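You operate a simulated robot arm through the tools that you are given. There is no shell and no other tool.

The job below is to be done with a simulated robot arm. You get a single attempt, and the scene is never put back.

JOB
Strip the brown block and brush the chips off it.
Fine: open the clamp, bush to the drip tray, bolt to the rack's empty hole, brush back. Set down upright: red block brush. What is to be rubbed or washed off counts as gone when no trace of it is left.

The check looks at the end state, three seconds after you hand in, the way a careful person would. Anything else that was tipped, shoved, dropped, spilled or broken makes it a failure.

ROBOT AND FRAMES
A 7-joint arm with a two-finger parallel gripper, fixed in place. Base frame: the origin is at the foot of the arm, x ahead of it, y to its left, z up; the work surface is at about z = 700. Units: mm, degrees, N and s.
With the tool pointing down near the work surface it reaches from about 140 to 660 mm from the base axis. Its first joint turns from -66.0 to 66.0 degrees. Payload 2.4 kg.
Tool frame: the origin (TCP) lies between the finger pads and is the grasp point; the fingertips stand 30 mm ahead of it; z points along the fingers, y is the line along which they close. The gripper opens to 94 mm. The fingers are 28 mm wide and 10 mm thick; the gripper's body (50 by 96 mm) begins 55 mm behind the TCP.
Orientation is that of the tool frame in the base frame, as [roll, pitch, yaw] about the fixed x, y, z axes, in that order (R = Rz(yaw) Ry(pitch) Rx(roll)). With the fingers straight down and closing along the base's y, the tool's x points along the base's -x, its y along +y and its z along -z.

CONTROLS
- The arm moves only by the tool step_arm. Its argument "plan" is a list of rows, each a list of 3 entries, a list of its own where there are three numbers: the opening, from 0 (shut) to 1 (fully open), then the shift along the tool's x, y, z in mm, then the turn, a rotation vector about the tool's x, y, z in degrees. In form: [[hand, [x, y, z], [ax, ay, az]], ...]. A call has 1 to 20 rows; each row is the pose to reach, as a shift and turn from the pose commanded when the call began, along the tool's axes at that moment. A row lasts 0.2 s, in which the tool goes at most 50 mm and 8.6 degrees; a call with a longer step from one row to the next is refused whole, and so is a gripper value outside its range. Where a pose cannot be reached the arm comes as near as it can. A force on the tool above 40 N (or 10 N above the force at the start of the call, whichever is more), or a blocked arm, ends the call early, and 0.2 s more pass. Each finger travels about 153 mm/s and halts on what it meets, pressing with about 26 N; the grip force reading is that of the motor and also rises with nothing between the fingers. The clock runs only during rows and for 0.2 s after the last one: add rows that repeat a pose to give the fingers time. The reply holds the time, the measured pose of the TCP, the force on the tool along the base axes, the opening and the grip force, in the units named above and with some noise, with the torque about the TCP (base axes, N m) and any sound that the robot's microphone picked up.
- Cameras (640 x 400 px; columns grow to the right, rows downward): "scene" is fixed at [43.6, 475, 1438.4]; the picture's right is [-0.76, -0.65, 0.00], its down [-0.39, 0.46, -0.80] and it looks along [0.52, -0.61, -0.60] (base axes); focal length 355 px, centre (320, 200). "wrist" rides on the gripper at [76, 14, -102] in the tool frame; the picture's right is [-0.18, 0.98, 0.00], its down [-0.75, -0.14, -0.64] and it looks along [-0.63, -0.12, 0.77] (tool axes); focal length 243 px, centre (320, 200). There is no depth. A picture from a camera that has moved, and an enlarged one, comes with that camera's place and axes in the base frame and with its lens. The place of the scene camera against the robot may be out by one fixed shift of up to 12 mm in any direction.
- snapshot(camera): a new picture of that camera. It takes no simulated time.
- inspect(camera, box): a new picture of the part [left, top, right, bottom] of that camera's present view, enlarged. It takes no simulated time.
- sign_off(): hands the job in; it is judged then, once.

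Nothing tells you positions but the pictures and the camera data. Unless the task says otherwise, let go and move clear before handing in.

The tools are called after "Emit:" as a command line: name --argument value ..., lists and objects as JSON in quotes. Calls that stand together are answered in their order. step_arm: Moves the arm, as the interface text tells. Its arguments: {"type":"object","properties":{"plan":{"type":"array","items":{"type":"array"}}},"required":["plan"]} The other tools are called the same way: snapshot (camera) takes a picture; inspect (camera, box) takes an enlarged picture of a part of a camera's view; sign_off () hands the job in.

At the start:

```text
time: 0.0
tcp_pos: [437.4, 4.7, 1102.5]
orientation: [179.9, -0.1, -180.0]
force: [0.3, 0.4, 0.2]
moment: [-0.02, 0.04, 0.03]
width: 94.2
grip_force: 0.0
```

scene: 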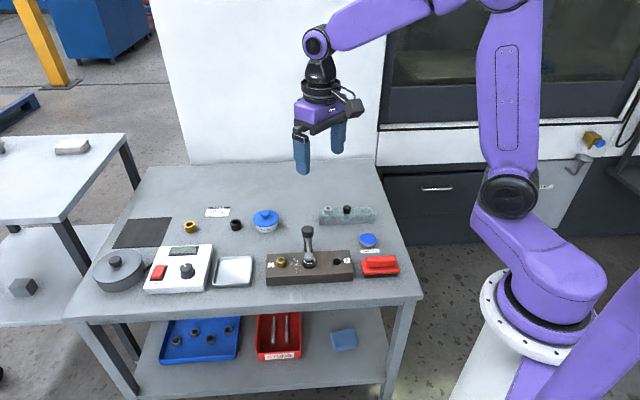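
wrist: 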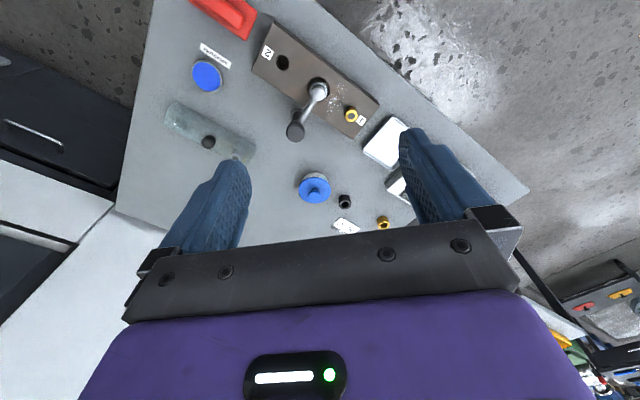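

I see a table with a brown block (clamp lever, brass bush, holes), a red brush, a white tray, and a grey rack with holes. I'll look closer before moving.

Emit:
inspect --camera "scene" --box '[250, 215, 410, 295]'

Emit:
inspect --camera "scene" --box '[300, 190, 400, 250]'

Emit:
inspect --camera "scene" --box '[80, 190, 280, 310]'

Emit:
inspect --camera "wrist" --box '[140, 0, 420, 240]'

```text
4.00 times, centred on (330, 255) of scene
camera zoom: at [43.6, 475.0, 1438.4], right [-0.76, -0.65, 0.0], down [-0.39, 0.46, -0.8], along [0.52, -0.61, -0.6], focal length 1420 px, centre (280, -20)
```

zoom: 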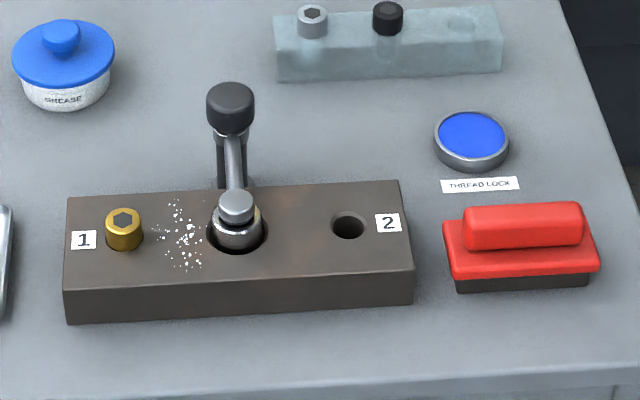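

```text
6.40 times, centred on (350, 220) of scene
camera zoom: at [43.6, 475.0, 1438.4], right [-0.76, -0.65, 0.0], down [-0.39, 0.46, -0.8], along [0.52, -0.61, -0.6], focal length 2271 px, centre (128, 72)
```

zoom: 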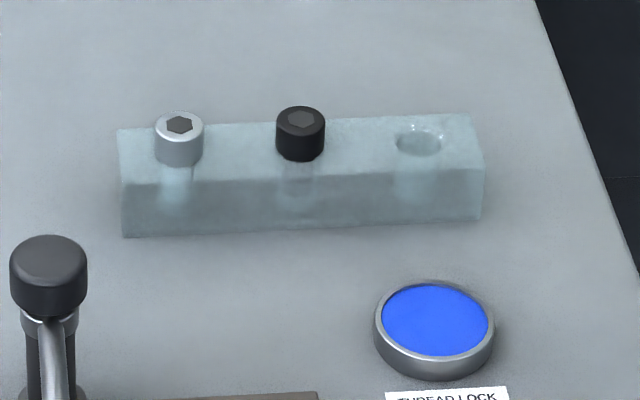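

```text
3.20 times, centred on (180, 250) of scene
camera zoom: at [43.6, 475.0, 1438.4], right [-0.76, -0.65, 0.0], down [-0.39, 0.46, -0.8], along [0.52, -0.61, -0.6], focal length 1136 px, centre (768, 40)
```

zoom: 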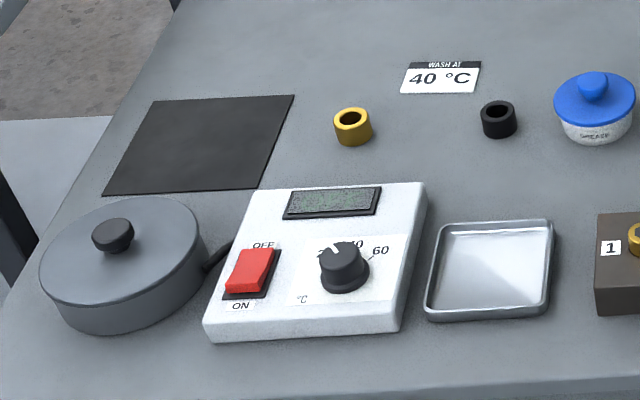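

```text
1.67 times, centred on (280, 120) of wrist
camera zoom: at [361.0, 18.6, 1204.7], right [0.18, 0.98, 0.0], down [0.75, -0.14, 0.64], along [0.63, -0.12, -0.77], focal length 404 px, centre (387, 333)
```

zoom: 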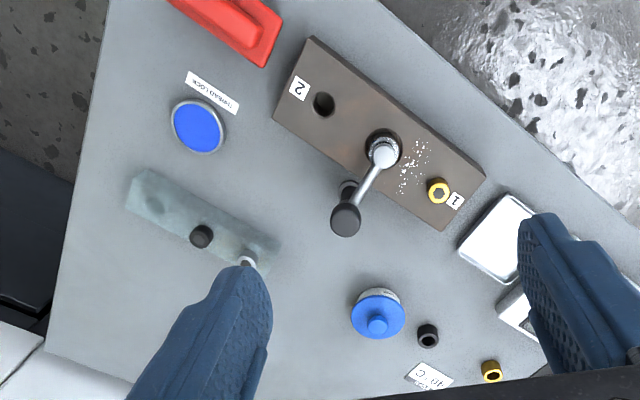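

The brown block lies at 45°, around (490,-5), with the bolt in hole 1 and the clamp lever over the central bore. I'll bring the wrist camera nearer to get precise views.

Emit:
step_arm --plan '[[1, [18, 0, 35], [0, 0, 0]], [1, [36, 0, 70], [0, 0, 0]], [1, [54, 0, 105], [0, 0, 0]], [1, [72, 0, 140], [0, 0, 0]], [1, [87, 0, 172], [0, 0, 0]], [1, [87, 0, 172], [0, 0, 0]]]'

Emit:
snapshot --camera "wrist"

Emit:
snapshot --camera "scene"

Emit:
inspect --camera "wrist" --box '[160, 0, 480, 200]'

```text
time: 1.4
tcp_pos: [349.0, 5.5, 928.7]
orientation: [-179.9, 0.0, 180.0]
force: [0.1, 0.1, -0.1]
moment: [0.03, -0.03, -0.02]
width: 94.0
grip_force: 0.0
```

```text
taken
camera wrist: at [274.2, 18.1, 1031.5], right [0.18, 0.98, 0.0], down [0.75, -0.14, 0.64], along [0.63, -0.12, -0.77], focal length 243 px, centre (320, 200)
```

wrist: 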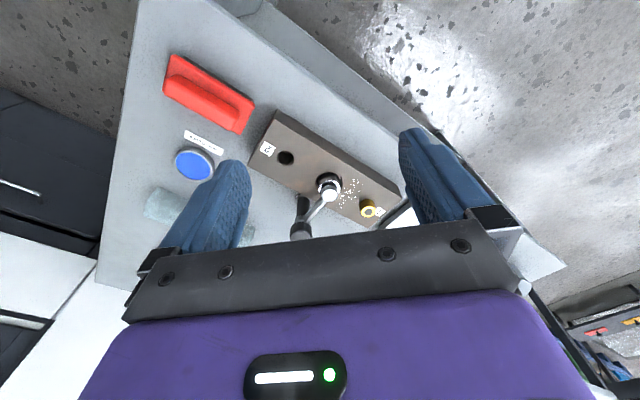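

```text
taken
```

scene: 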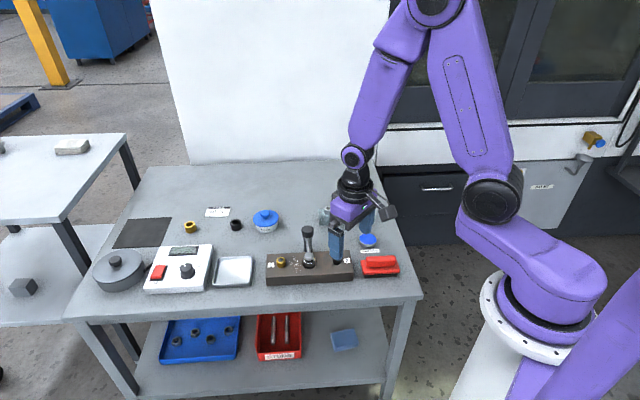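

```text
2.00 times, centred on (320, 100) of wrist
camera zoom: at [274.2, 18.1, 1031.5], right [0.18, 0.98, 0.0], down [0.75, -0.14, 0.64], along [0.63, -0.12, -0.77], focal length 485 px, centre (320, 400)
```

zoom: 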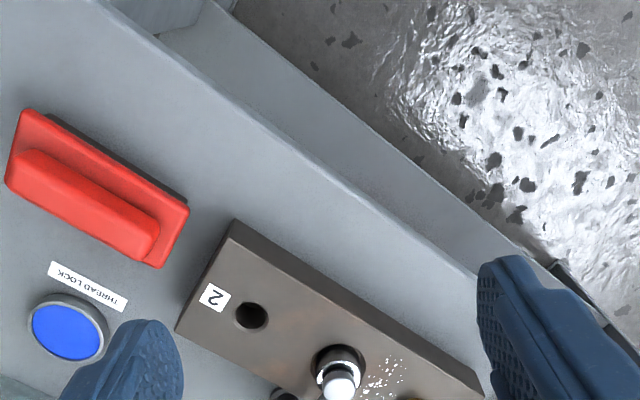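

The camera view is useful. I'll zoom on the clamp lever itself from both cameras to understand its pivot.

Emit:
inspect --camera "wrist" --box '[260, 150, 420, 250]'

Emit:
inspect --camera "scene" --box '[280, 215, 344, 275]'

```text
4.00 times, centred on (340, 200) of wrist
camera zoom: at [274.2, 18.1, 1031.5], right [0.18, 0.98, 0.0], down [0.75, -0.14, 0.64], along [0.63, -0.12, -0.77], focal length 970 px, centre (240, 200)
```

zoom: 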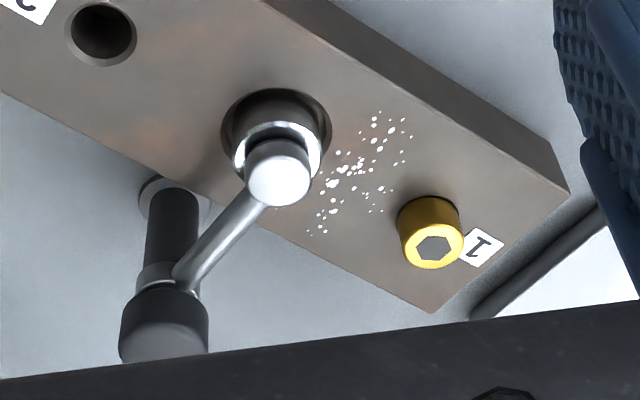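

```text
6.67 times, centred on (312, 245) of scene
camera zoom: at [43.6, 475.0, 1438.4], right [-0.76, -0.65, 0.0], down [-0.39, 0.46, -0.8], along [0.52, -0.61, -0.6], focal length 2366 px, centre (373, -100)
```

zoom: 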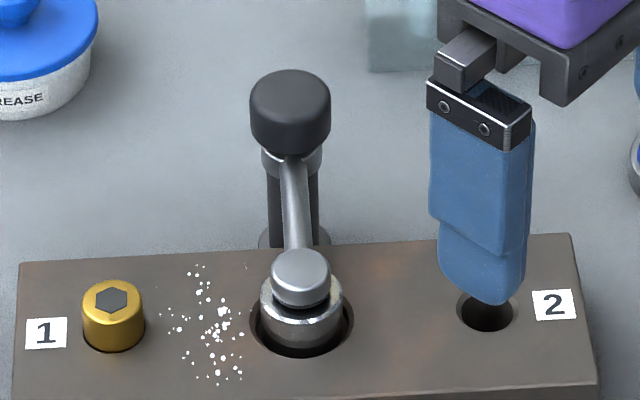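

The clamp is a swing arm on a post behind the block (post about (543,-62)), its foot pressing on the bush in the bore. I'll turn the gripper to line up with the block and look from its front side.

Emit:
step_arm --plan '[[1, [-19, 6, 0], [0, 0, 7.5]], [1, [-38, 12, 15], [0, 0, 15]], [1, [-57, 18, 33], [0, 0, 22.5]], [1, [-76, 25, 51], [0, 0, 30]], [1, [-96, 31, 70], [0, 0, 37.5]], [1, [-115, 37.5, 88], [0, 0, 45]], [1, [-115, 37.5, 88], [0, 0, 45]]]'

Emit:
snapshot --camera "wrist"

Emit:
inspect --camera "wrist" --box '[220, 60, 460, 210]'

```text
time: 3.0
tcp_pos: [464.5, 43.9, 840.5]
orientation: [-180.0, 0.1, 134.9]
force: [-0.3, -0.7, -0.9]
moment: [0.03, 0.03, -0.01]
width: 93.9
grip_force: 0.0
```

```text
taken
camera wrist: at [420.6, 106.3, 944.0], right [0.83, 0.56, 0.0], down [0.43, -0.63, 0.64], along [0.36, -0.53, -0.77], focal length 243 px, centre (320, 200)
```

wrist: 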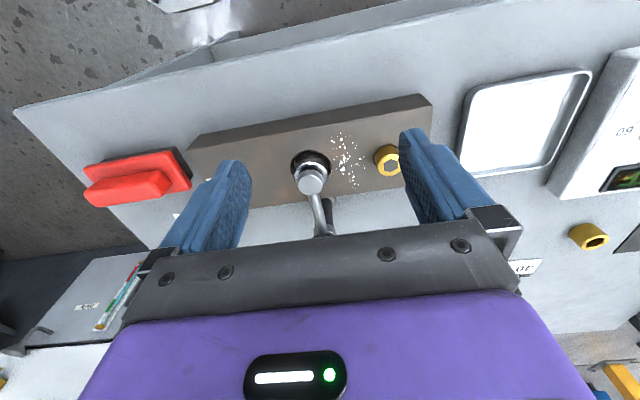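

```text
2.67 times, centred on (340, 135) of wrist
camera zoom: at [420.6, 106.3, 944.0], right [0.83, 0.56, 0.0], down [0.43, -0.63, 0.64], along [0.36, -0.53, -0.77], focal length 647 px, centre (267, 373)
```

zoom: 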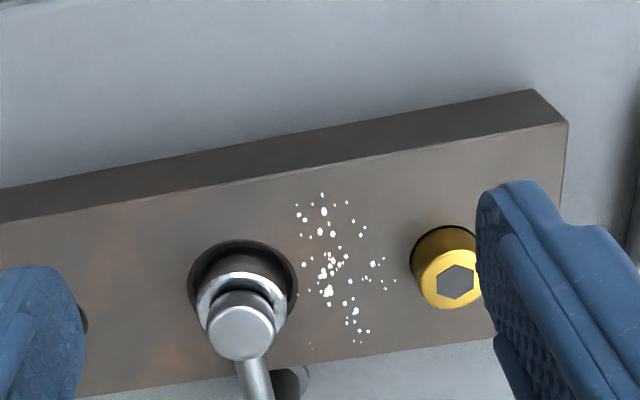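

Triangulating two wrist views puts the bolt head top at (540,46,753), the clamp foot at (487,-7,764), the block top at about z=740 and the post axis near (541,-62). I'll move above the arm between post and foot, with the fingers partly closed.

Emit:
step_arm --plan '[[0.8, [-28, -7, 0], [0, 0, 0]], [0.6, [-56, -14, 0], [0, 0, 0]], [0.4, [-84, -20.7, 0], [0, 0, 0]], [0.35, [-84, -20.7, 10], [0, 0, 0]], [0.35, [-84, -20.7, 20], [0, 0, 0]]]'

Emit:
snapshot --camera "wrist"

Emit:
inspect --camera "wrist" --box '[240, 80, 400, 230]'

Emit:
inspect --camera "scene" --box '[260, 200, 360, 290]'

```text
time: 4.2
tcp_pos: [510.2, -31.9, 821.1]
orientation: [180.0, 0.0, 135.0]
force: [-1.1, 0.2, 0.4]
moment: [0.03, 0.02, 0.01]
width: 32.8
grip_force: 0.1
```

```text
taken
camera wrist: at [466.2, 31.1, 924.3], right [0.83, 0.56, 0.0], down [0.43, -0.63, 0.64], along [0.36, -0.53, -0.77], focal length 243 px, centre (320, 200)
```

wrist: 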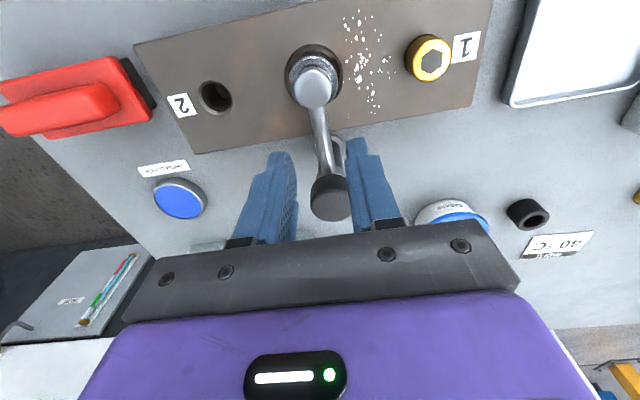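

```text
2.67 times, centred on (320, 155) of wrist
camera zoom: at [466.2, 31.1, 924.3], right [0.83, 0.56, 0.0], down [0.43, -0.63, 0.64], along [0.36, -0.53, -0.77], focal length 647 px, centre (320, 320)
```

zoom: 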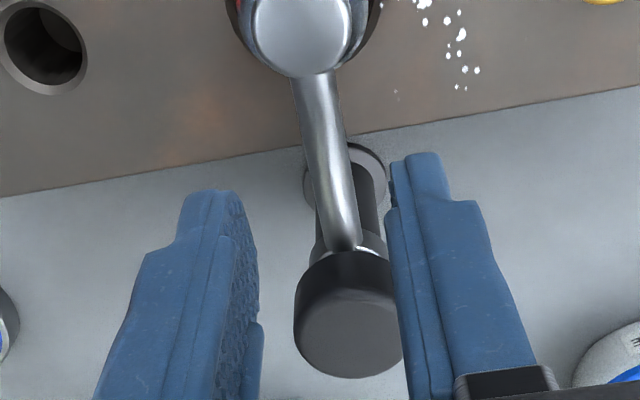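

```text
4.44 times, centred on (310, 245) of scene
camera zoom: at [43.6, 475.0, 1438.4], right [-0.76, -0.65, 0.0], down [-0.39, 0.46, -0.8], along [0.52, -0.61, -0.6], focal length 1577 px, centre (364, 0)
```

zoom: 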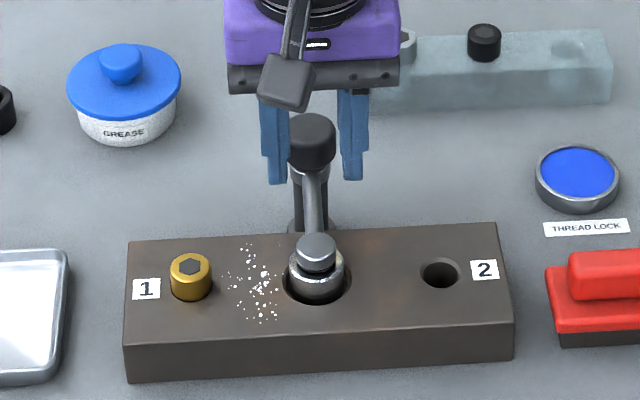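

The fingers straddle the arm, within a millimetre of its axis. I'll lower them around it and narrow the gap.

Emit:
step_arm --plan '[[0.35, [0, 0, 14], [0, 0, 0]], [0.35, [0, 0, 28], [0, 0, 0]], [0.35, [0, 0, 39], [0, 0, 0]], [0.2, [0, 0, 39], [0, 0, 0]], [0.2, [0, 0, 39], [0, 0, 0]]]'

Emit:
snapshot --camera "wrist"

Emit:
inspect --camera "scene" --box '[270, 200, 350, 280]'

```text
time: 5.4
tcp_pos: [509.9, -30.9, 782.7]
orientation: [180.0, 0.1, 135.1]
force: [-0.6, 0.4, 0.6]
moment: [-0.02, 0.0, 0.0]
width: 18.8
grip_force: 0.1
```

```text
taken
camera wrist: at [466.2, 31.7, 885.8], right [0.83, 0.56, 0.0], down [0.43, -0.63, 0.64], along [0.36, -0.53, -0.77], focal length 243 px, centre (320, 200)
```

wrist: 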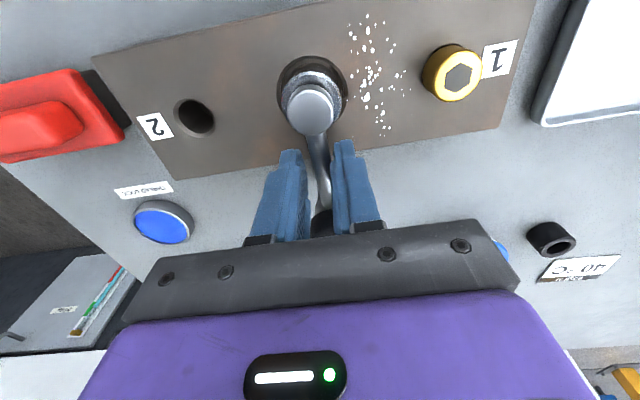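

```text
5.00 times, centred on (310, 240) of scene
camera zoom: at [43.6, 475.0, 1438.4], right [-0.76, -0.65, 0.0], down [-0.39, 0.46, -0.8], along [0.52, -0.61, -0.6], focal length 1774 px, centre (370, 0)
```

zoom: 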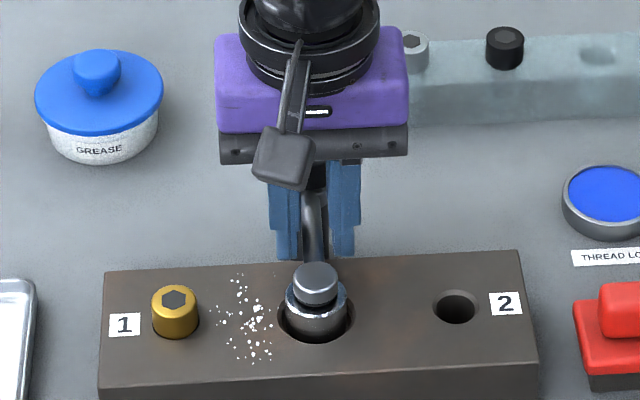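

The arm is caged between the fingers. I'll try a gentle swing about the post toward hole 2 and watch the force.

Emit:
step_arm --plan '[[0.2, [-0.4, -5.5, 0], [0, 0, -7.5]], [0.2, [-1.4, -10.9, 0], [0, 0, -15]], [0.2, [-3.2, -16.1, 0], [0, 0, -22.5]], [0.2, [-3.2, -16.1, 0], [0, 0, -22.5]]]'

Emit:
inspect --camera "scene" --box '[270, 200, 350, 280]'

Emit:
snapshot --camera "wrist"

```text
time: 6.4
tcp_pos: [500.8, -43.9, 782.9]
orientation: [180.0, 0.0, 157.6]
force: [-1.0, 0.0, 0.5]
moment: [0.01, 0.0, -0.01]
width: 18.6
grip_force: 0.1
```

```text
5.00 times, centred on (310, 240) of scene
camera zoom: at [43.6, 475.0, 1438.4], right [-0.76, -0.65, 0.0], down [-0.39, 0.46, -0.8], along [0.52, -0.61, -0.6], focal length 1774 px, centre (370, 0)
```

zoom: 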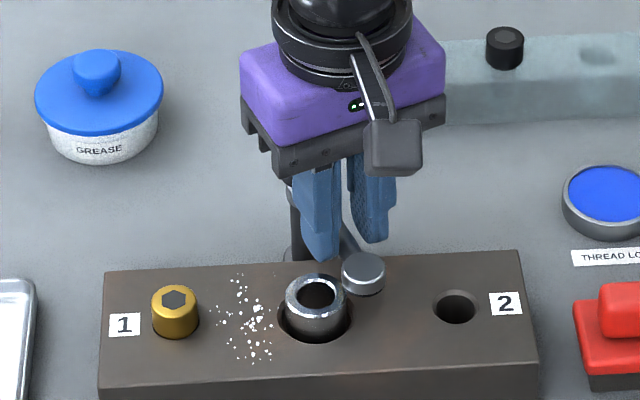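

```text
taken
camera wrist: at [435.3, -3.5, 886.3], right [0.54, 0.84, 0.0], down [0.64, -0.42, 0.64], along [0.54, -0.35, -0.77], focal length 243 px, centre (320, 200)
```

wrist: 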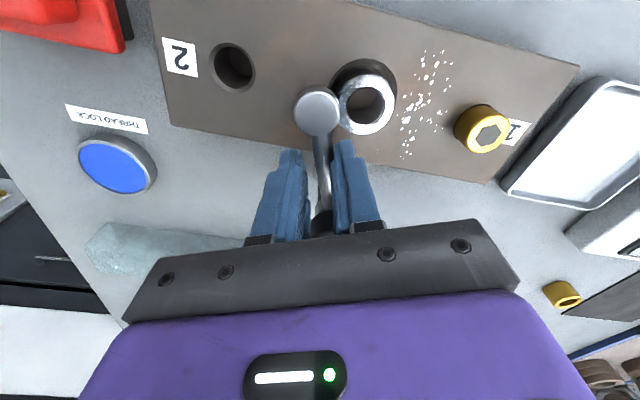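

The arm swings freely, exposing the steel bush. I'll continue the swing to about 100° so it's well clear of the block.

Emit:
step_arm --plan '[[0.2, [-0.4, -5.5, 0], [0, 0, -7.5]], [0.2, [-1.4, -10.9, 0], [0, 0, -15]], [0.2, [-3.2, -16.1, 0], [0, 0, -22.5]], [0.2, [-5.6, -21, 0], [0, 0, -30]], [0.2, [-8.7, -25.6, 0], [0, 0, -37.5]], [0.2, [-12.3, -29.7, 0], [0, 0, -45]], [0.2, [-16.4, -33.3, 0], [0, 0, -52.5]], [0.2, [-21, -36.4, 0], [0, 0, -60]], [0.2, [-25.9, -38.8, 0], [0, 0, -67.5]], [0.2, [-31.1, -40.6, 0], [0, 0, -75]], [0.2, [-36.5, -41.6, 0], [0, 0, -82.5]]]'

Emit:
inspect --camera "scene" --box '[250, 180, 410, 290]'

Emit:
snapshot --camera "wrist"

```text
time: 8.8
tcp_pos: [516.7, -93.5, 780.5]
orientation: [179.5, -0.2, -119.7]
force: [-12.2, 20.9, 2.4]
moment: [0.3, 0.45, -0.48]
width: 30.3
grip_force: 10.2
```

```text
3.64 times, centred on (330, 235) of scene
camera zoom: at [43.3, 475.5, 1438.2], right [-0.76, -0.65, 0.0], down [-0.39, 0.45, -0.8], along [0.52, -0.61, -0.6], focal length 1290 px, centre (284, 73)
```

zoom: 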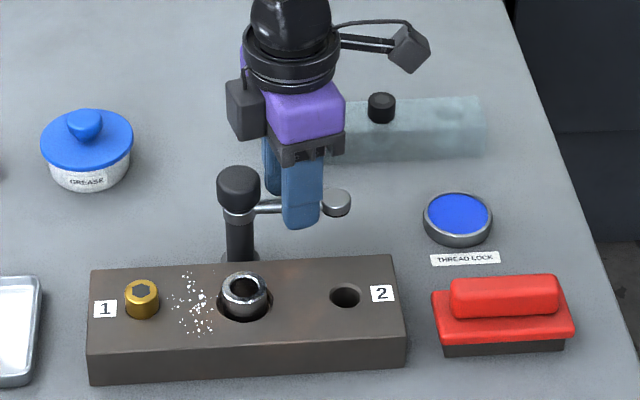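

```text
taken
camera wrist: at [467.1, -153.9, 884.7], right [-0.76, 0.65, 0.01], down [0.5, 0.58, 0.64], along [0.41, 0.49, -0.77], focal length 243 px, centre (320, 200)
```

wrist: 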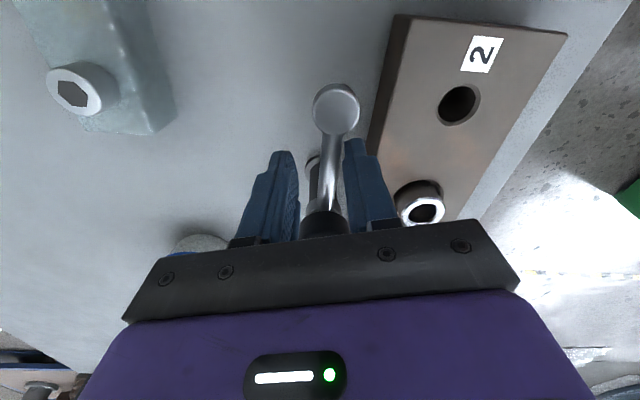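

The arm reached its stop at about 90° from the block. I'll back off a little to relax the pressure, open and rise clear.

Emit:
step_arm --plan '[[0.35, [0, 6, 0], [0, 0, 3]], [0.4, [0, 9, 0], [0, 0, 6]], [0.5, [0, 8, 0], [0, 0, 6]], [0.5, [0, 8, -20], [0, 0, 6]], [0.5, [0, 8, -45], [0, 0, 8]], [0.5, [0, 8, -80], [0, 0, 15.3]], [0.5, [0, 8, -80], [0, 0, 15.3]]]'

Emit:
inspect --camera "scene" --box '[250, 180, 410, 290]'

Emit:
snapshot --camera "wrist"

```text
time: 10.4
tcp_pos: [511.9, -92.7, 862.6]
orientation: [179.9, 0.1, -135.3]
force: [-0.1, -0.4, 0.6]
moment: [-0.04, -0.03, 0.0]
width: 46.9
grip_force: 0.0
```

```text
3.64 times, centred on (330, 235) of scene
camera zoom: at [43.6, 475.0, 1438.4], right [-0.76, -0.65, 0.0], down [-0.39, 0.46, -0.8], along [0.52, -0.61, -0.6], focal length 1290 px, centre (284, 73)
```

zoom: 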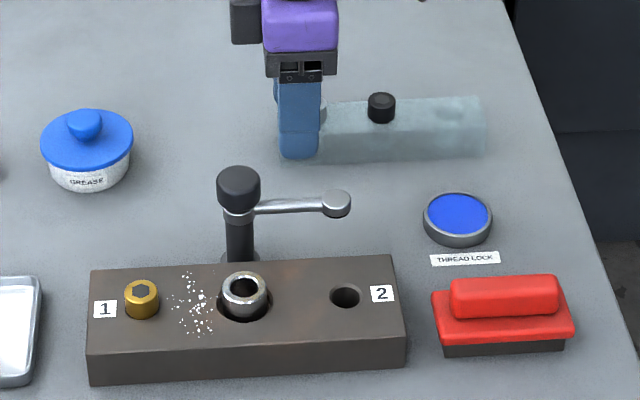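

```text
taken
camera wrist: at [448.0, -137.5, 965.5], right [-0.56, 0.83, 0.0], down [0.64, 0.43, 0.64], along [0.53, 0.36, -0.77], focal length 243 px, centre (320, 200)
```

wrist: 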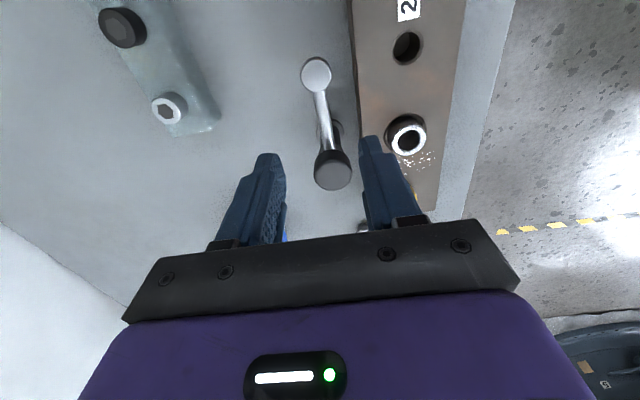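

The clamp is fully open and the bush stands in the bore. I'll move above it and look closely.

Emit:
step_arm --plan '[[0.5, [-20, 39, 0], [0, 0, 0]], [0.55, [-42.3, 78.2, 0], [0, 0, 0]], [0.55, [-42.3, 78.2, 20], [0, 0, 0]], [0.55, [-42.3, 78.2, 20], [0, 0, 0]]]'

Emit:
snapshot --camera "wrist"

Emit:
inspect --camera "wrist" --box '[240, 60, 400, 200]'

Emit:
inspect --camera "scene" --box '[290, 235, 340, 275]'

```text
time: 11.4
tcp_pos: [486.2, -8.6, 841.2]
orientation: [179.9, 0.0, -135.3]
force: [0.1, 0.3, 0.3]
moment: [-0.03, 0.01, 0.02]
width: 51.5
grip_force: 0.1
```

```text
taken
camera wrist: at [422.2, -53.4, 945.3], right [-0.56, 0.83, 0.0], down [0.63, 0.43, 0.64], along [0.53, 0.36, -0.77], focal length 243 px, centre (320, 200)
```

wrist: 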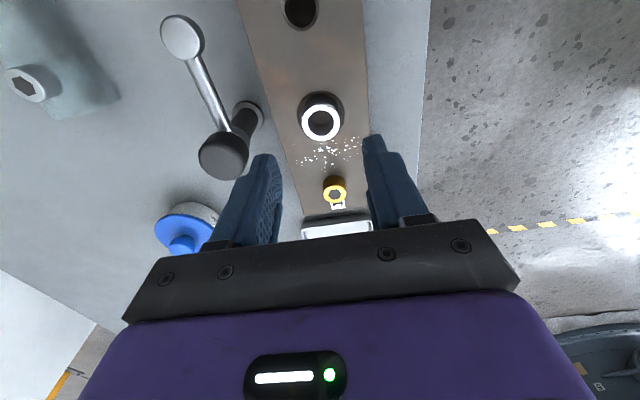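

```text
2.86 times, centred on (320, 130) of wrist
camera zoom: at [422.2, -53.4, 945.3], right [-0.56, 0.83, 0.0], down [0.63, 0.43, 0.64], along [0.53, 0.36, -0.77], focal length 693 px, centre (320, 400)
```

zoom: 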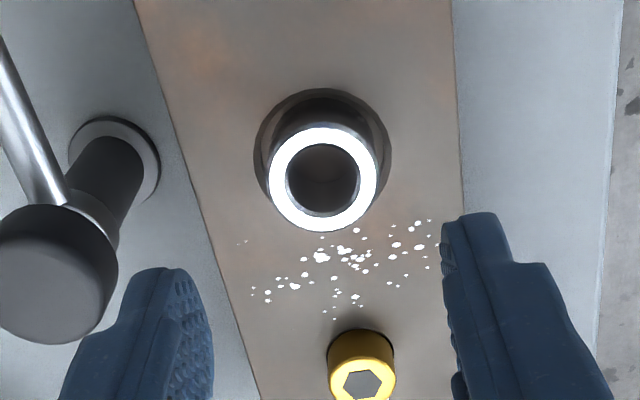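

```text
10.00 times, centred on (315, 255) of scene
camera zoom: at [43.6, 475.0, 1438.4], right [-0.76, -0.65, 0.0], down [-0.39, 0.46, -0.8], along [0.52, -0.61, -0.6], focal length 3549 px, centre (370, -350)
```

zoom: 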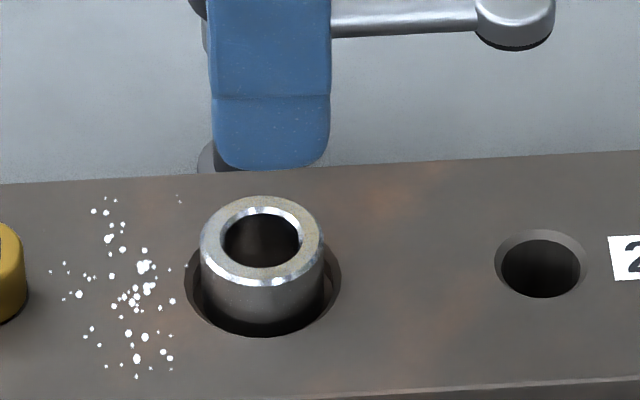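

The bush is about 32 mm across, standing ~12 mm above the block top, with axis near (487,-8). I'll descend around it, with the fingertips stopping just above the block, and grip.

Emit:
step_arm --plan '[[0.55, [0.5, 0.5, 25], [0, 0, 0]], [0.55, [0.5, 0.5, 45], [0, 0, 0]], [0.55, [0.5, 0.5, 60], [0, 0, 0]], [0.55, [0.5, 0.5, 66], [0, 0, 0]], [0.55, [0.5, 0.5, 69], [0, 0, 0]], [0.55, [0.5, 0.5, 69], [0, 0, 0]]]'

Emit:
inspect --camera "wrist" --box '[220, 80, 420, 240]'

Emit:
inspect --camera "scene" --box '[290, 225, 340, 275]'

```text
time: 12.8
tcp_pos: [485.5, -7.9, 773.5]
orientation: [-180.0, 0.0, -135.3]
force: [-0.5, -0.5, -0.5]
moment: [-0.01, 0.02, -0.01]
width: 51.4
grip_force: 0.0
```

```text
2.50 times, centred on (320, 160) of wrist
camera zoom: at [421.5, -52.4, 875.8], right [-0.56, 0.83, 0.0], down [0.63, 0.43, 0.64], along [0.53, 0.36, -0.77], focal length 606 px, centre (320, 300)
```

zoom: 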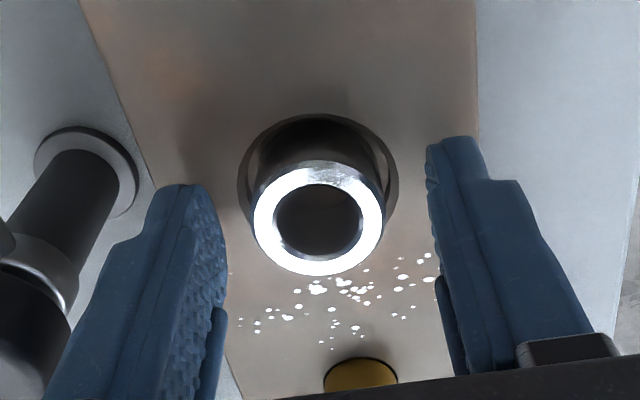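

```text
8.00 times, centred on (315, 250) of scene
camera zoom: at [43.6, 475.0, 1438.4], right [-0.76, -0.65, 0.0], down [-0.39, 0.46, -0.8], along [0.52, -0.61, -0.6], focal length 2839 px, centre (360, -200)
```

zoom: 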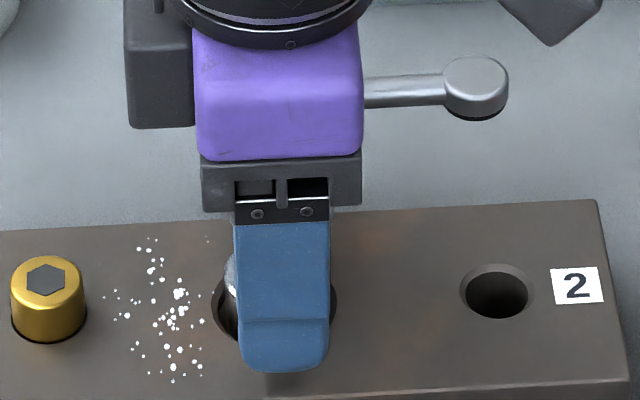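

The bush centre at (487,-8.3) and top at z≈752 agree with the earlier estimate. I'll lower 2 mm more and close on it.

Emit:
step_arm --plan '[[0.55, [-0.5, 0.5, 2], [0, 0, 0]], [0.45, [-0.5, 0.5, 2], [0, 0, 0]], [0.3, [-0.5, 0.5, 2], [0, 0, 0]], [0.25, [-0.5, 0.5, 2], [0, 0, 0]], [0.25, [-0.5, 0.5, 2], [0, 0, 0]]]'

Emit:
inspect --camera "wrist" --box '[220, 80, 420, 240]'

```text
time: 14.0
tcp_pos: [485.8, -6.9, 770.8]
orientation: [179.9, 0.0, -135.2]
force: [1.2, 0.2, 1.0]
moment: [0.0, -0.03, 0.01]
width: 32.0
grip_force: 26.0
```

```text
2.50 times, centred on (320, 160) of wrist
camera zoom: at [421.3, -51.7, 874.3], right [-0.56, 0.83, 0.0], down [0.63, 0.43, 0.64], along [0.53, 0.36, -0.77], focal length 606 px, centre (320, 300)
```

zoom: 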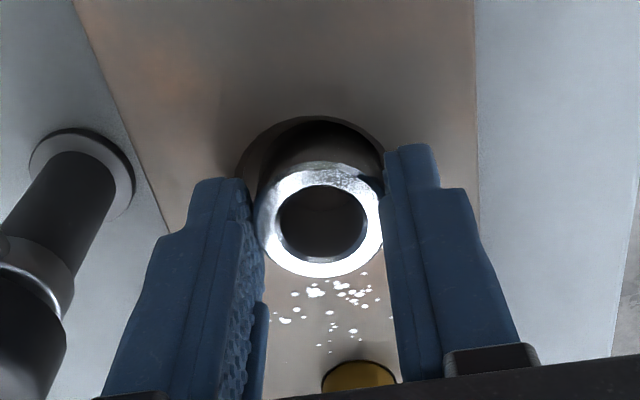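

The bush is gripped at 32.0 mm. I'll lift it straight up and check.

Emit:
step_arm --plan '[[0.25, [0, 0, -8], [0, 0, 0]], [0.25, [0, 0, -18], [0, 0, 0]], [0.25, [0, 0, -40], [0, 0, 0]], [0.25, [0, 0, -70], [0, 0, 0]], [0.25, [0, 0, -100], [0, 0, 0]], [0.25, [0, 0, -100], [0, 0, 0]]]'

Emit:
snapshot --camera "wrist"

Emit:
inspect --camera "scene" --box '[220, 170, 360, 290]'

```text
time: 15.4
tcp_pos: [484.8, -5.8, 870.4]
orientation: [179.9, 0.0, -135.3]
force: [0.3, 0.4, -1.5]
moment: [0.0, 0.01, -0.01]
width: 32.0
grip_force: 26.2
```

```text
taken
camera wrist: at [420.3, -51.0, 974.4], right [-0.56, 0.83, 0.0], down [0.64, 0.43, 0.64], along [0.53, 0.36, -0.77], focal length 243 px, centre (320, 200)
```

wrist: 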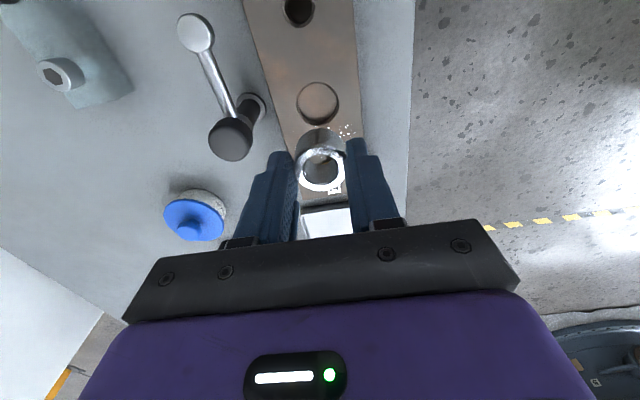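

```text
3.33 times, centred on (290, 230) of scene
camera zoom: at [43.6, 475.0, 1438.4], right [-0.76, -0.65, 0.0], down [-0.39, 0.46, -0.8], along [0.52, -0.61, -0.6], focal length 1183 px, centre (420, 100)
```

zoom: 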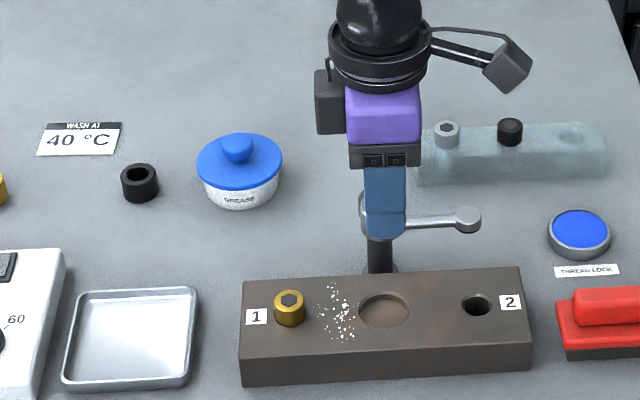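

The bush is out of its shallow recess. I'll carry it along the block toward the drip tray and look at the tray from there.

Emit:
step_arm --plan '[[0.25, [-30, 0, -15], [0, 0, 0]], [0.25, [-60, 0, -20], [0, 0, 0]], [0.25, [-60, 0, -20], [0, 0, 0]]]'

Emit:
snapshot --camera "wrist"

Emit:
inspect --camera "wrist" --box '[240, 100, 400, 240]'

Emit:
inspect --camera "scene" --box '[200, 180, 320, 300]'

```text
time: 16.2
tcp_pos: [530.3, 36.2, 891.1]
orientation: [180.0, 0.1, -135.3]
force: [1.3, -0.4, -1.1]
moment: [-0.01, -0.01, -0.01]
width: 32.1
grip_force: 26.0
```

```text
taken
camera wrist: at [465.9, -8.8, 994.2], right [-0.56, 0.83, 0.0], down [0.64, 0.43, 0.64], along [0.53, 0.36, -0.77], focal length 243 px, centre (320, 200)
```

wrist: 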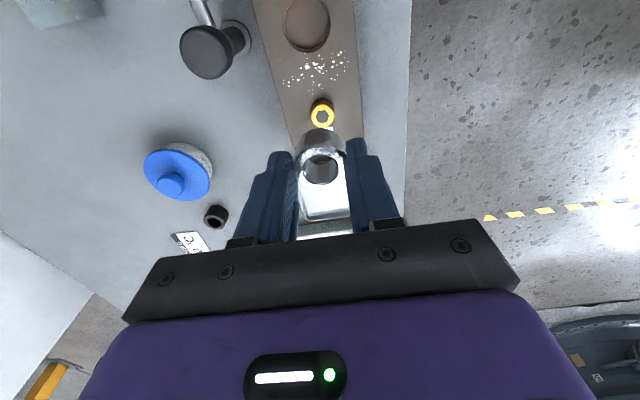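

```text
2.86 times, centred on (320, 170) of wrist
camera zoom: at [465.9, -8.8, 994.2], right [-0.56, 0.83, 0.0], down [0.64, 0.43, 0.64], along [0.53, 0.36, -0.77], focal length 693 px, centre (320, 286)
```

zoom: 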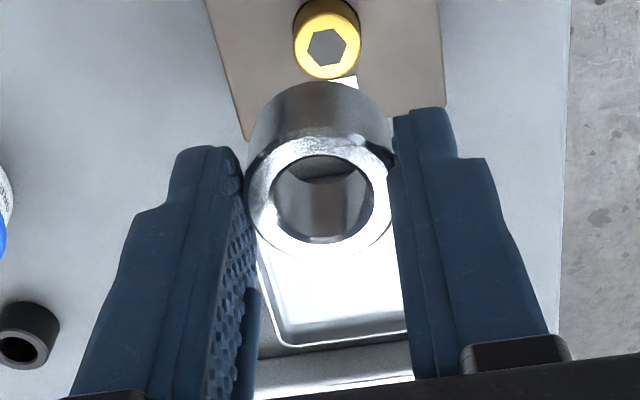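

```text
3.33 times, centred on (260, 240) of scene
camera zoom: at [43.6, 475.0, 1438.4], right [-0.76, -0.65, 0.0], down [-0.39, 0.46, -0.8], along [0.52, -0.61, -0.6], focal length 1183 px, centre (520, 67)
```

zoom: 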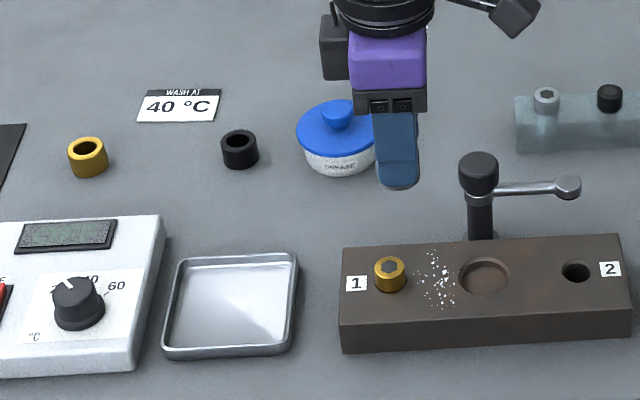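

The tray is centred near (635,133), roughly 100 mm square, close to the limit of reach. I'll move the bush over its nearer half at about (622,127) and start down.

Emit:
step_arm --plan '[[0.25, [-43, 0, 0], [0, 0, 0]], [0.25, [-86, 0, 0], [0, 0, 0]], [0.25, [-129, 0, 10], [0, 0, 0]], [0.25, [-129, 0, 50], [0, 0, 0]], [0.25, [-129, 0, 90], [0, 0, 0]], [0.25, [-129, 0, 105], [0, 0, 0]], [0.25, [-129, 0, 105], [0, 0, 0]]]'

Emit:
snapshot --camera "wrist"

Emit:
inspect --camera "scene" --box '[200, 200, 300, 300]'

```text
time: 17.8
tcp_pos: [620.2, 126.8, 786.8]
orientation: [180.0, 0.1, -135.3]
force: [1.0, 0.6, -0.7]
moment: [-0.01, 0.03, 0.03]
width: 32.0
grip_force: 25.9
```

```text
taken
camera wrist: at [555.8, 82.1, 890.0], right [-0.56, 0.83, 0.0], down [0.63, 0.43, 0.64], along [0.53, 0.36, -0.77], focal length 243 px, centre (320, 200)
```

wrist: 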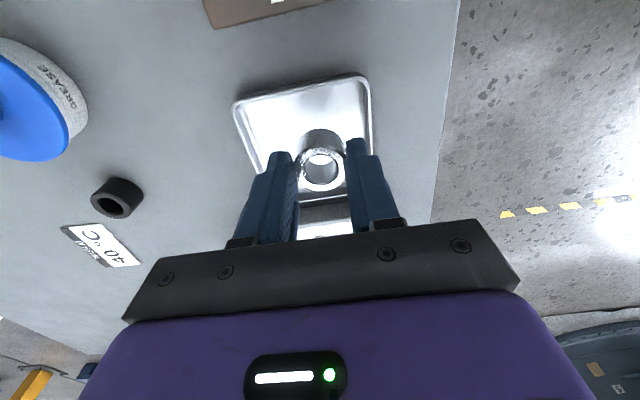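

```text
4.00 times, centred on (250, 250) of scene
camera zoom: at [43.6, 475.0, 1438.4], right [-0.76, -0.65, 0.0], down [-0.39, 0.46, -0.8], along [0.52, -0.61, -0.6], focal length 1420 px, centre (600, 0)
```

zoom: 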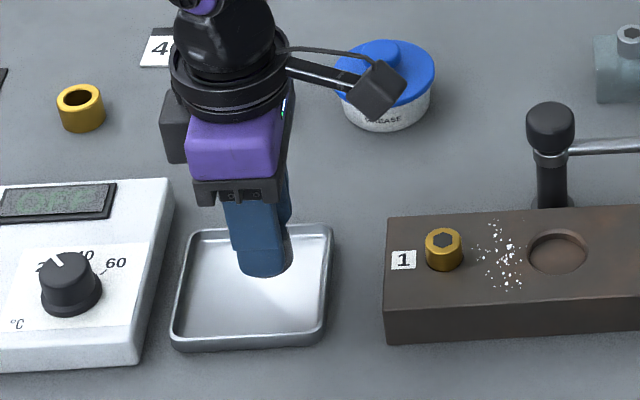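

The bush is over the tray interior. I'll descend to just above the expected floor contact.

Emit:
step_arm --plan '[[0.25, [0, 0, 12], [0, 0, 0]], [0.25, [0, 0, 22], [0, 0, 0]], [0.25, [0, 0, 27], [0, 0, 0]], [0.25, [0, 0, 29], [0, 0, 0]], [0.25, [0, 0, 30], [0, 0, 0]]]'

Emit:
inspect --camera "wrist" --box '[220, 60, 420, 220]'

Emit:
inspect --camera "scene" --box '[210, 220, 290, 300]'

```text
time: 19.0
tcp_pos: [620.1, 125.4, 756.8]
orientation: [-180.0, 0.0, -135.3]
force: [0.3, -0.2, -0.9]
moment: [0.0, -0.02, 0.0]
width: 32.0
grip_force: 26.6
```

```text
2.50 times, centred on (320, 140) of wrist
camera zoom: at [556.7, 81.4, 859.6], right [-0.56, 0.83, 0.0], down [0.63, 0.43, 0.64], along [0.53, 0.36, -0.77], focal length 606 px, centre (320, 350)
```

zoom: 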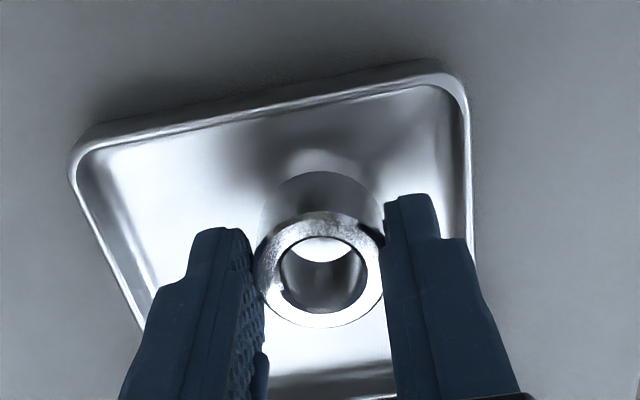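

```text
5.00 times, centred on (250, 260) of scene
camera zoom: at [43.6, 475.0, 1438.4], right [-0.76, -0.65, 0.0], down [-0.39, 0.46, -0.8], along [0.52, -0.61, -0.6], focal length 1774 px, centre (670, -100)
```

zoom: 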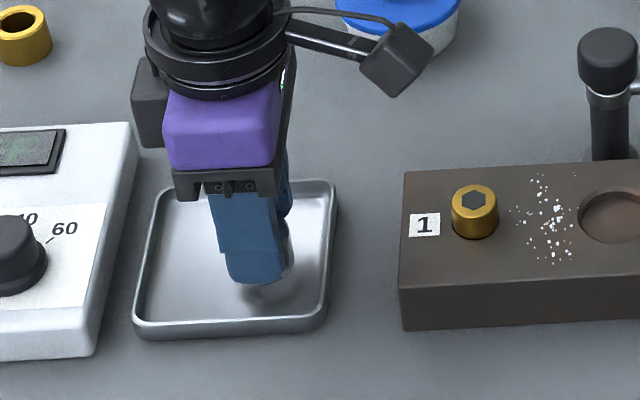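

I'll shift 8 mm toward the tray middle to give the front finger room to open, then lower in small steps until contact.

Emit:
step_arm --plan '[[0.25, [-2, -4, 0], [0, 0, 0]], [0.25, [-4, -8, 0], [0, 0, 0]], [0.25, [-4, -8, 2], [0, 0, 0]], [0.25, [-4, -8, 4], [0, 0, 0]], [0.25, [-4, -8, 5], [0, 0, 0]], [0.25, [-4, -8, 6], [0, 0, 0]]]'

```text
time: 20.4
tcp_pos: [629.1, 122.6, 749.3]
orientation: [-179.9, 0.0, -135.3]
force: [-0.6, -0.4, 0.1]
moment: [-0.04, 0.0, -0.01]
width: 32.0
grip_force: 26.1
```

No clear contact yet; I'll keep lowering in 1 mm steps.

Emit:
step_arm --plan '[[0.25, [0, 0, 1], [0, 0, 0]], [0.25, [0, 0, 1], [0, 0, 0]]]'

Emit:
inspect --camera "scene" --box '[210, 220, 290, 300]'

Emit:
inspect --camera "wrist" --box '[220, 60, 420, 220]'

```text
time: 21.0
tcp_pos: [628.0, 123.0, 749.8]
orientation: [179.9, 0.0, -135.3]
force: [0.3, 0.6, -1.1]
moment: [0.01, -0.01, 0.01]
width: 32.1
grip_force: 26.0
```

```text
5.00 times, centred on (250, 260) of scene
camera zoom: at [43.6, 475.0, 1438.4], right [-0.76, -0.65, 0.0], down [-0.39, 0.46, -0.8], along [0.52, -0.61, -0.6], focal length 1774 px, centre (670, -100)
```

zoom: 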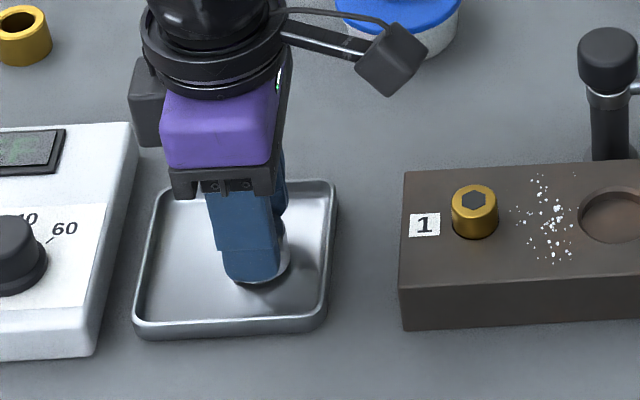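

```text
2.50 times, centred on (320, 140) of wrist
camera zoom: at [564.6, 78.6, 853.1], right [-0.56, 0.83, 0.0], down [0.64, 0.43, 0.64], along [0.53, 0.36, -0.77], focal length 606 px, centre (320, 350)
```

zoom: 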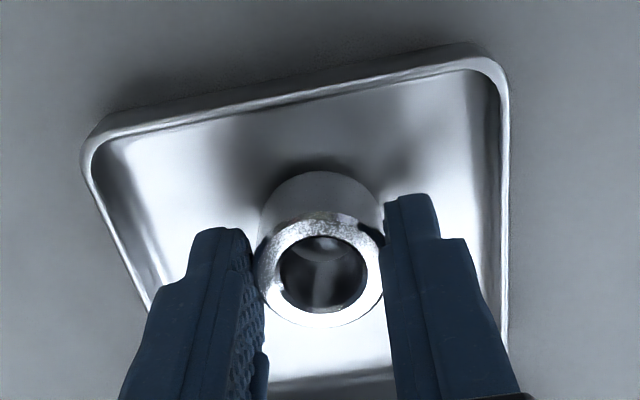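

Emit:
step_arm --plan '[[0.25, [0, 0, 1], [0, 0, 0]], [0.25, [0, 0, 2], [0, 0, 0]], [0.25, [0, 0, 2], [0, 0, 0]]]'

```text
time: 21.8
tcp_pos: [627.9, 123.8, 746.5]
orientation: [-179.9, -0.1, -135.4]
force: [-0.6, -0.7, -0.9]
moment: [0.04, 0.0, -0.03]
width: 32.3
grip_force: 26.1
```

Still no contact force, so I'll continue with small steps.

Emit:
step_arm --plan '[[0.25, [0, 0, 1], [0, 0, 0]], [0.25, [0, 0, 2], [0, 0, 0]], [0.25, [0, 0, 2], [0, 0, 0]]]'

Emit:
inspect --camera "scene" --box '[230, 240, 270, 280]'

```text
time: 22.6
tcp_pos: [630.0, 123.5, 746.0]
orientation: [-179.9, 0.0, -135.4]
force: [-4.5, -0.6, 17.4]
moment: [0.11, 0.29, 0.01]
width: 32.2
grip_force: 26.0
```

```text
10.00 times, centred on (250, 260) of scene
camera zoom: at [43.1, 474.9, 1438.4], right [-0.76, -0.65, 0.0], down [-0.39, 0.46, -0.8], along [0.52, -0.61, -0.6], focal length 3549 px, centre (1020, -400)
```

zoom: 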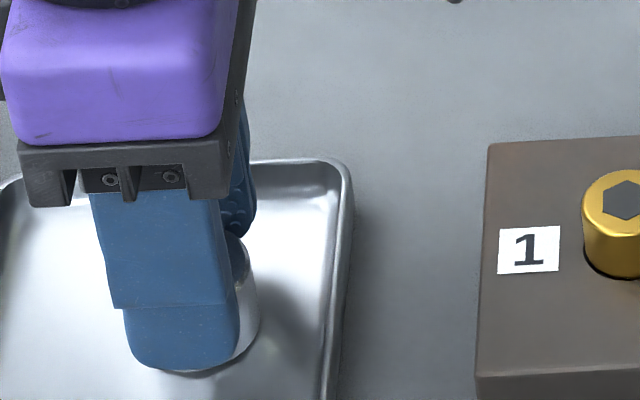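

The bush touched the tray floor (17 N). I'll ease up 1 mm, open gently, then rise straight up.

Emit:
step_arm --plan '[[0.25, [0, 0, -1.2], [0, 0, 0]], [0.36, [0, 0, -1.2], [0, 0, 0]], [0.42, [0, 0, -1.2], [0, 0, 0]], [0.48, [0, 0, -1.2], [0, 0, 0]], [0.48, [0, 0, -20], [0, 0, 0]], [0.48, [0, 0, -50], [0, 0, 0]], [0.48, [0, 0, -90], [0, 0, 0]], [0.48, [0, 0, -130], [0, 0, 0]], [0.48, [0, 0, -130], [0, 0, 0]]]'

Emit:
inspect --camera "scene" --box '[210, 200, 310, 300]'

Emit:
snapshot --camera "wrist"

```text
time: 24.6
tcp_pos: [628.4, 124.3, 873.8]
orientation: [-180.0, -0.1, -135.3]
force: [-0.3, 0.1, -0.3]
moment: [0.03, 0.04, -0.01]
width: 45.1
grip_force: 0.1
```

```text
4.00 times, centred on (260, 250) of scene
camera zoom: at [43.6, 475.0, 1438.4], right [-0.76, -0.65, 0.0], down [-0.39, 0.46, -0.8], along [0.52, -0.61, -0.6], focal length 1420 px, centre (560, 0)
```

zoom: 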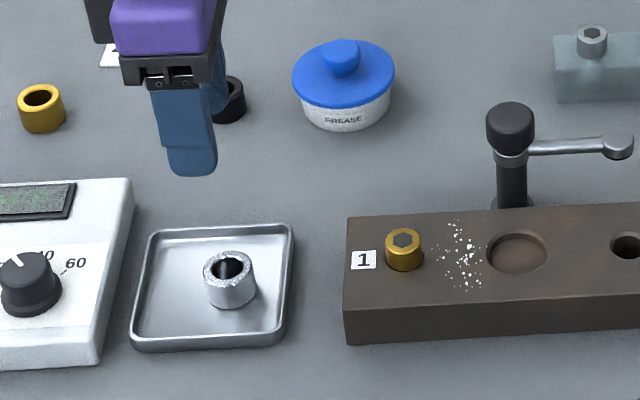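

```text
taken
camera wrist: at [564.8, 79.9, 976.8], right [-0.56, 0.83, 0.0], down [0.64, 0.43, 0.64], along [0.53, 0.36, -0.77], focal length 243 px, centre (320, 200)
```

wrist: 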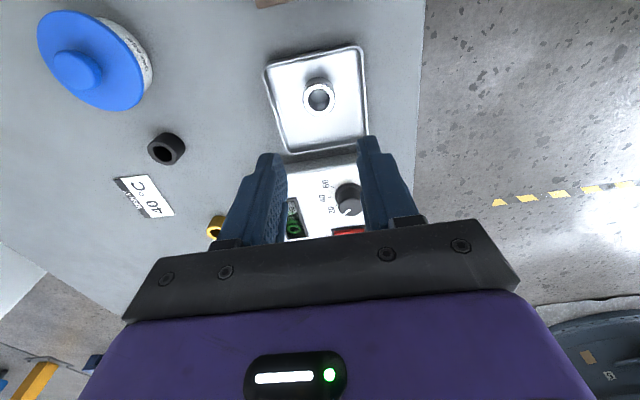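

The bush stands in the drip tray. Next I'll move over the brass bolt near (540,46).

Emit:
step_arm --plan '[[0.48, [40, 2, 0], [0, 0, 0]], [0.48, [80, 4, 0], [0, 0, 0]], [0.45, [117.8, 6.1, 0], [0, 0, 0]], [0.45, [117.8, 6.1, 40], [0, 0, 0]], [0.45, [117.8, 6.1, 55], [0, 0, 0]], [0.45, [117.8, 6.1, 55], [0, 0, 0]]]'

Emit:
inspect --camera "wrist" --box '[240, 60, 400, 200]'

Emit:
inspect --camera "scene" --box '[250, 215, 330, 285]'

```text
time: 26.0
tcp_pos: [540.4, 45.0, 819.1]
orientation: [180.0, 0.0, -135.3]
force: [0.1, 0.4, -1.1]
moment: [0.0, -0.01, 0.0]
width: 42.4
grip_force: 0.1
```

```text
2.86 times, centred on (320, 130) of wrist
camera zoom: at [476.6, 0.1, 923.0], right [-0.56, 0.83, 0.0], down [0.63, 0.43, 0.64], along [0.53, 0.36, -0.77], focal length 693 px, centre (320, 400)
```

zoom: 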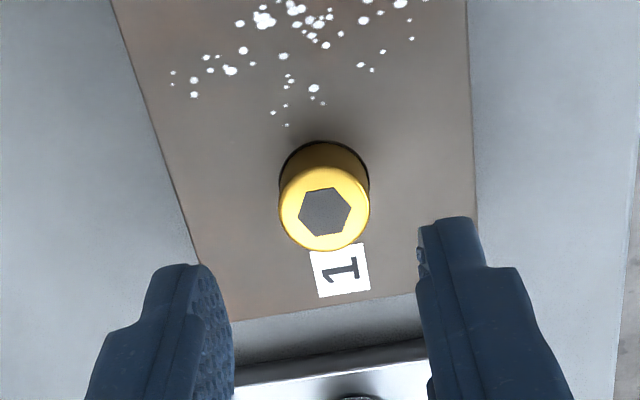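

```text
5.71 times, centred on (290, 250) of scene
camera zoom: at [43.6, 475.0, 1438.4], right [-0.76, -0.65, 0.0], down [-0.39, 0.46, -0.8], along [0.52, -0.61, -0.6], focal length 2028 px, centre (491, -86)
```

zoom: 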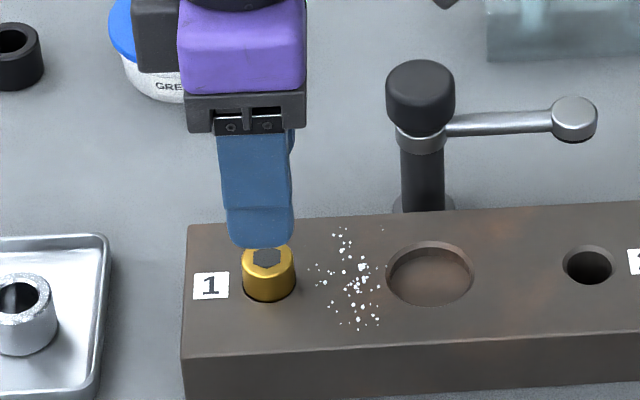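

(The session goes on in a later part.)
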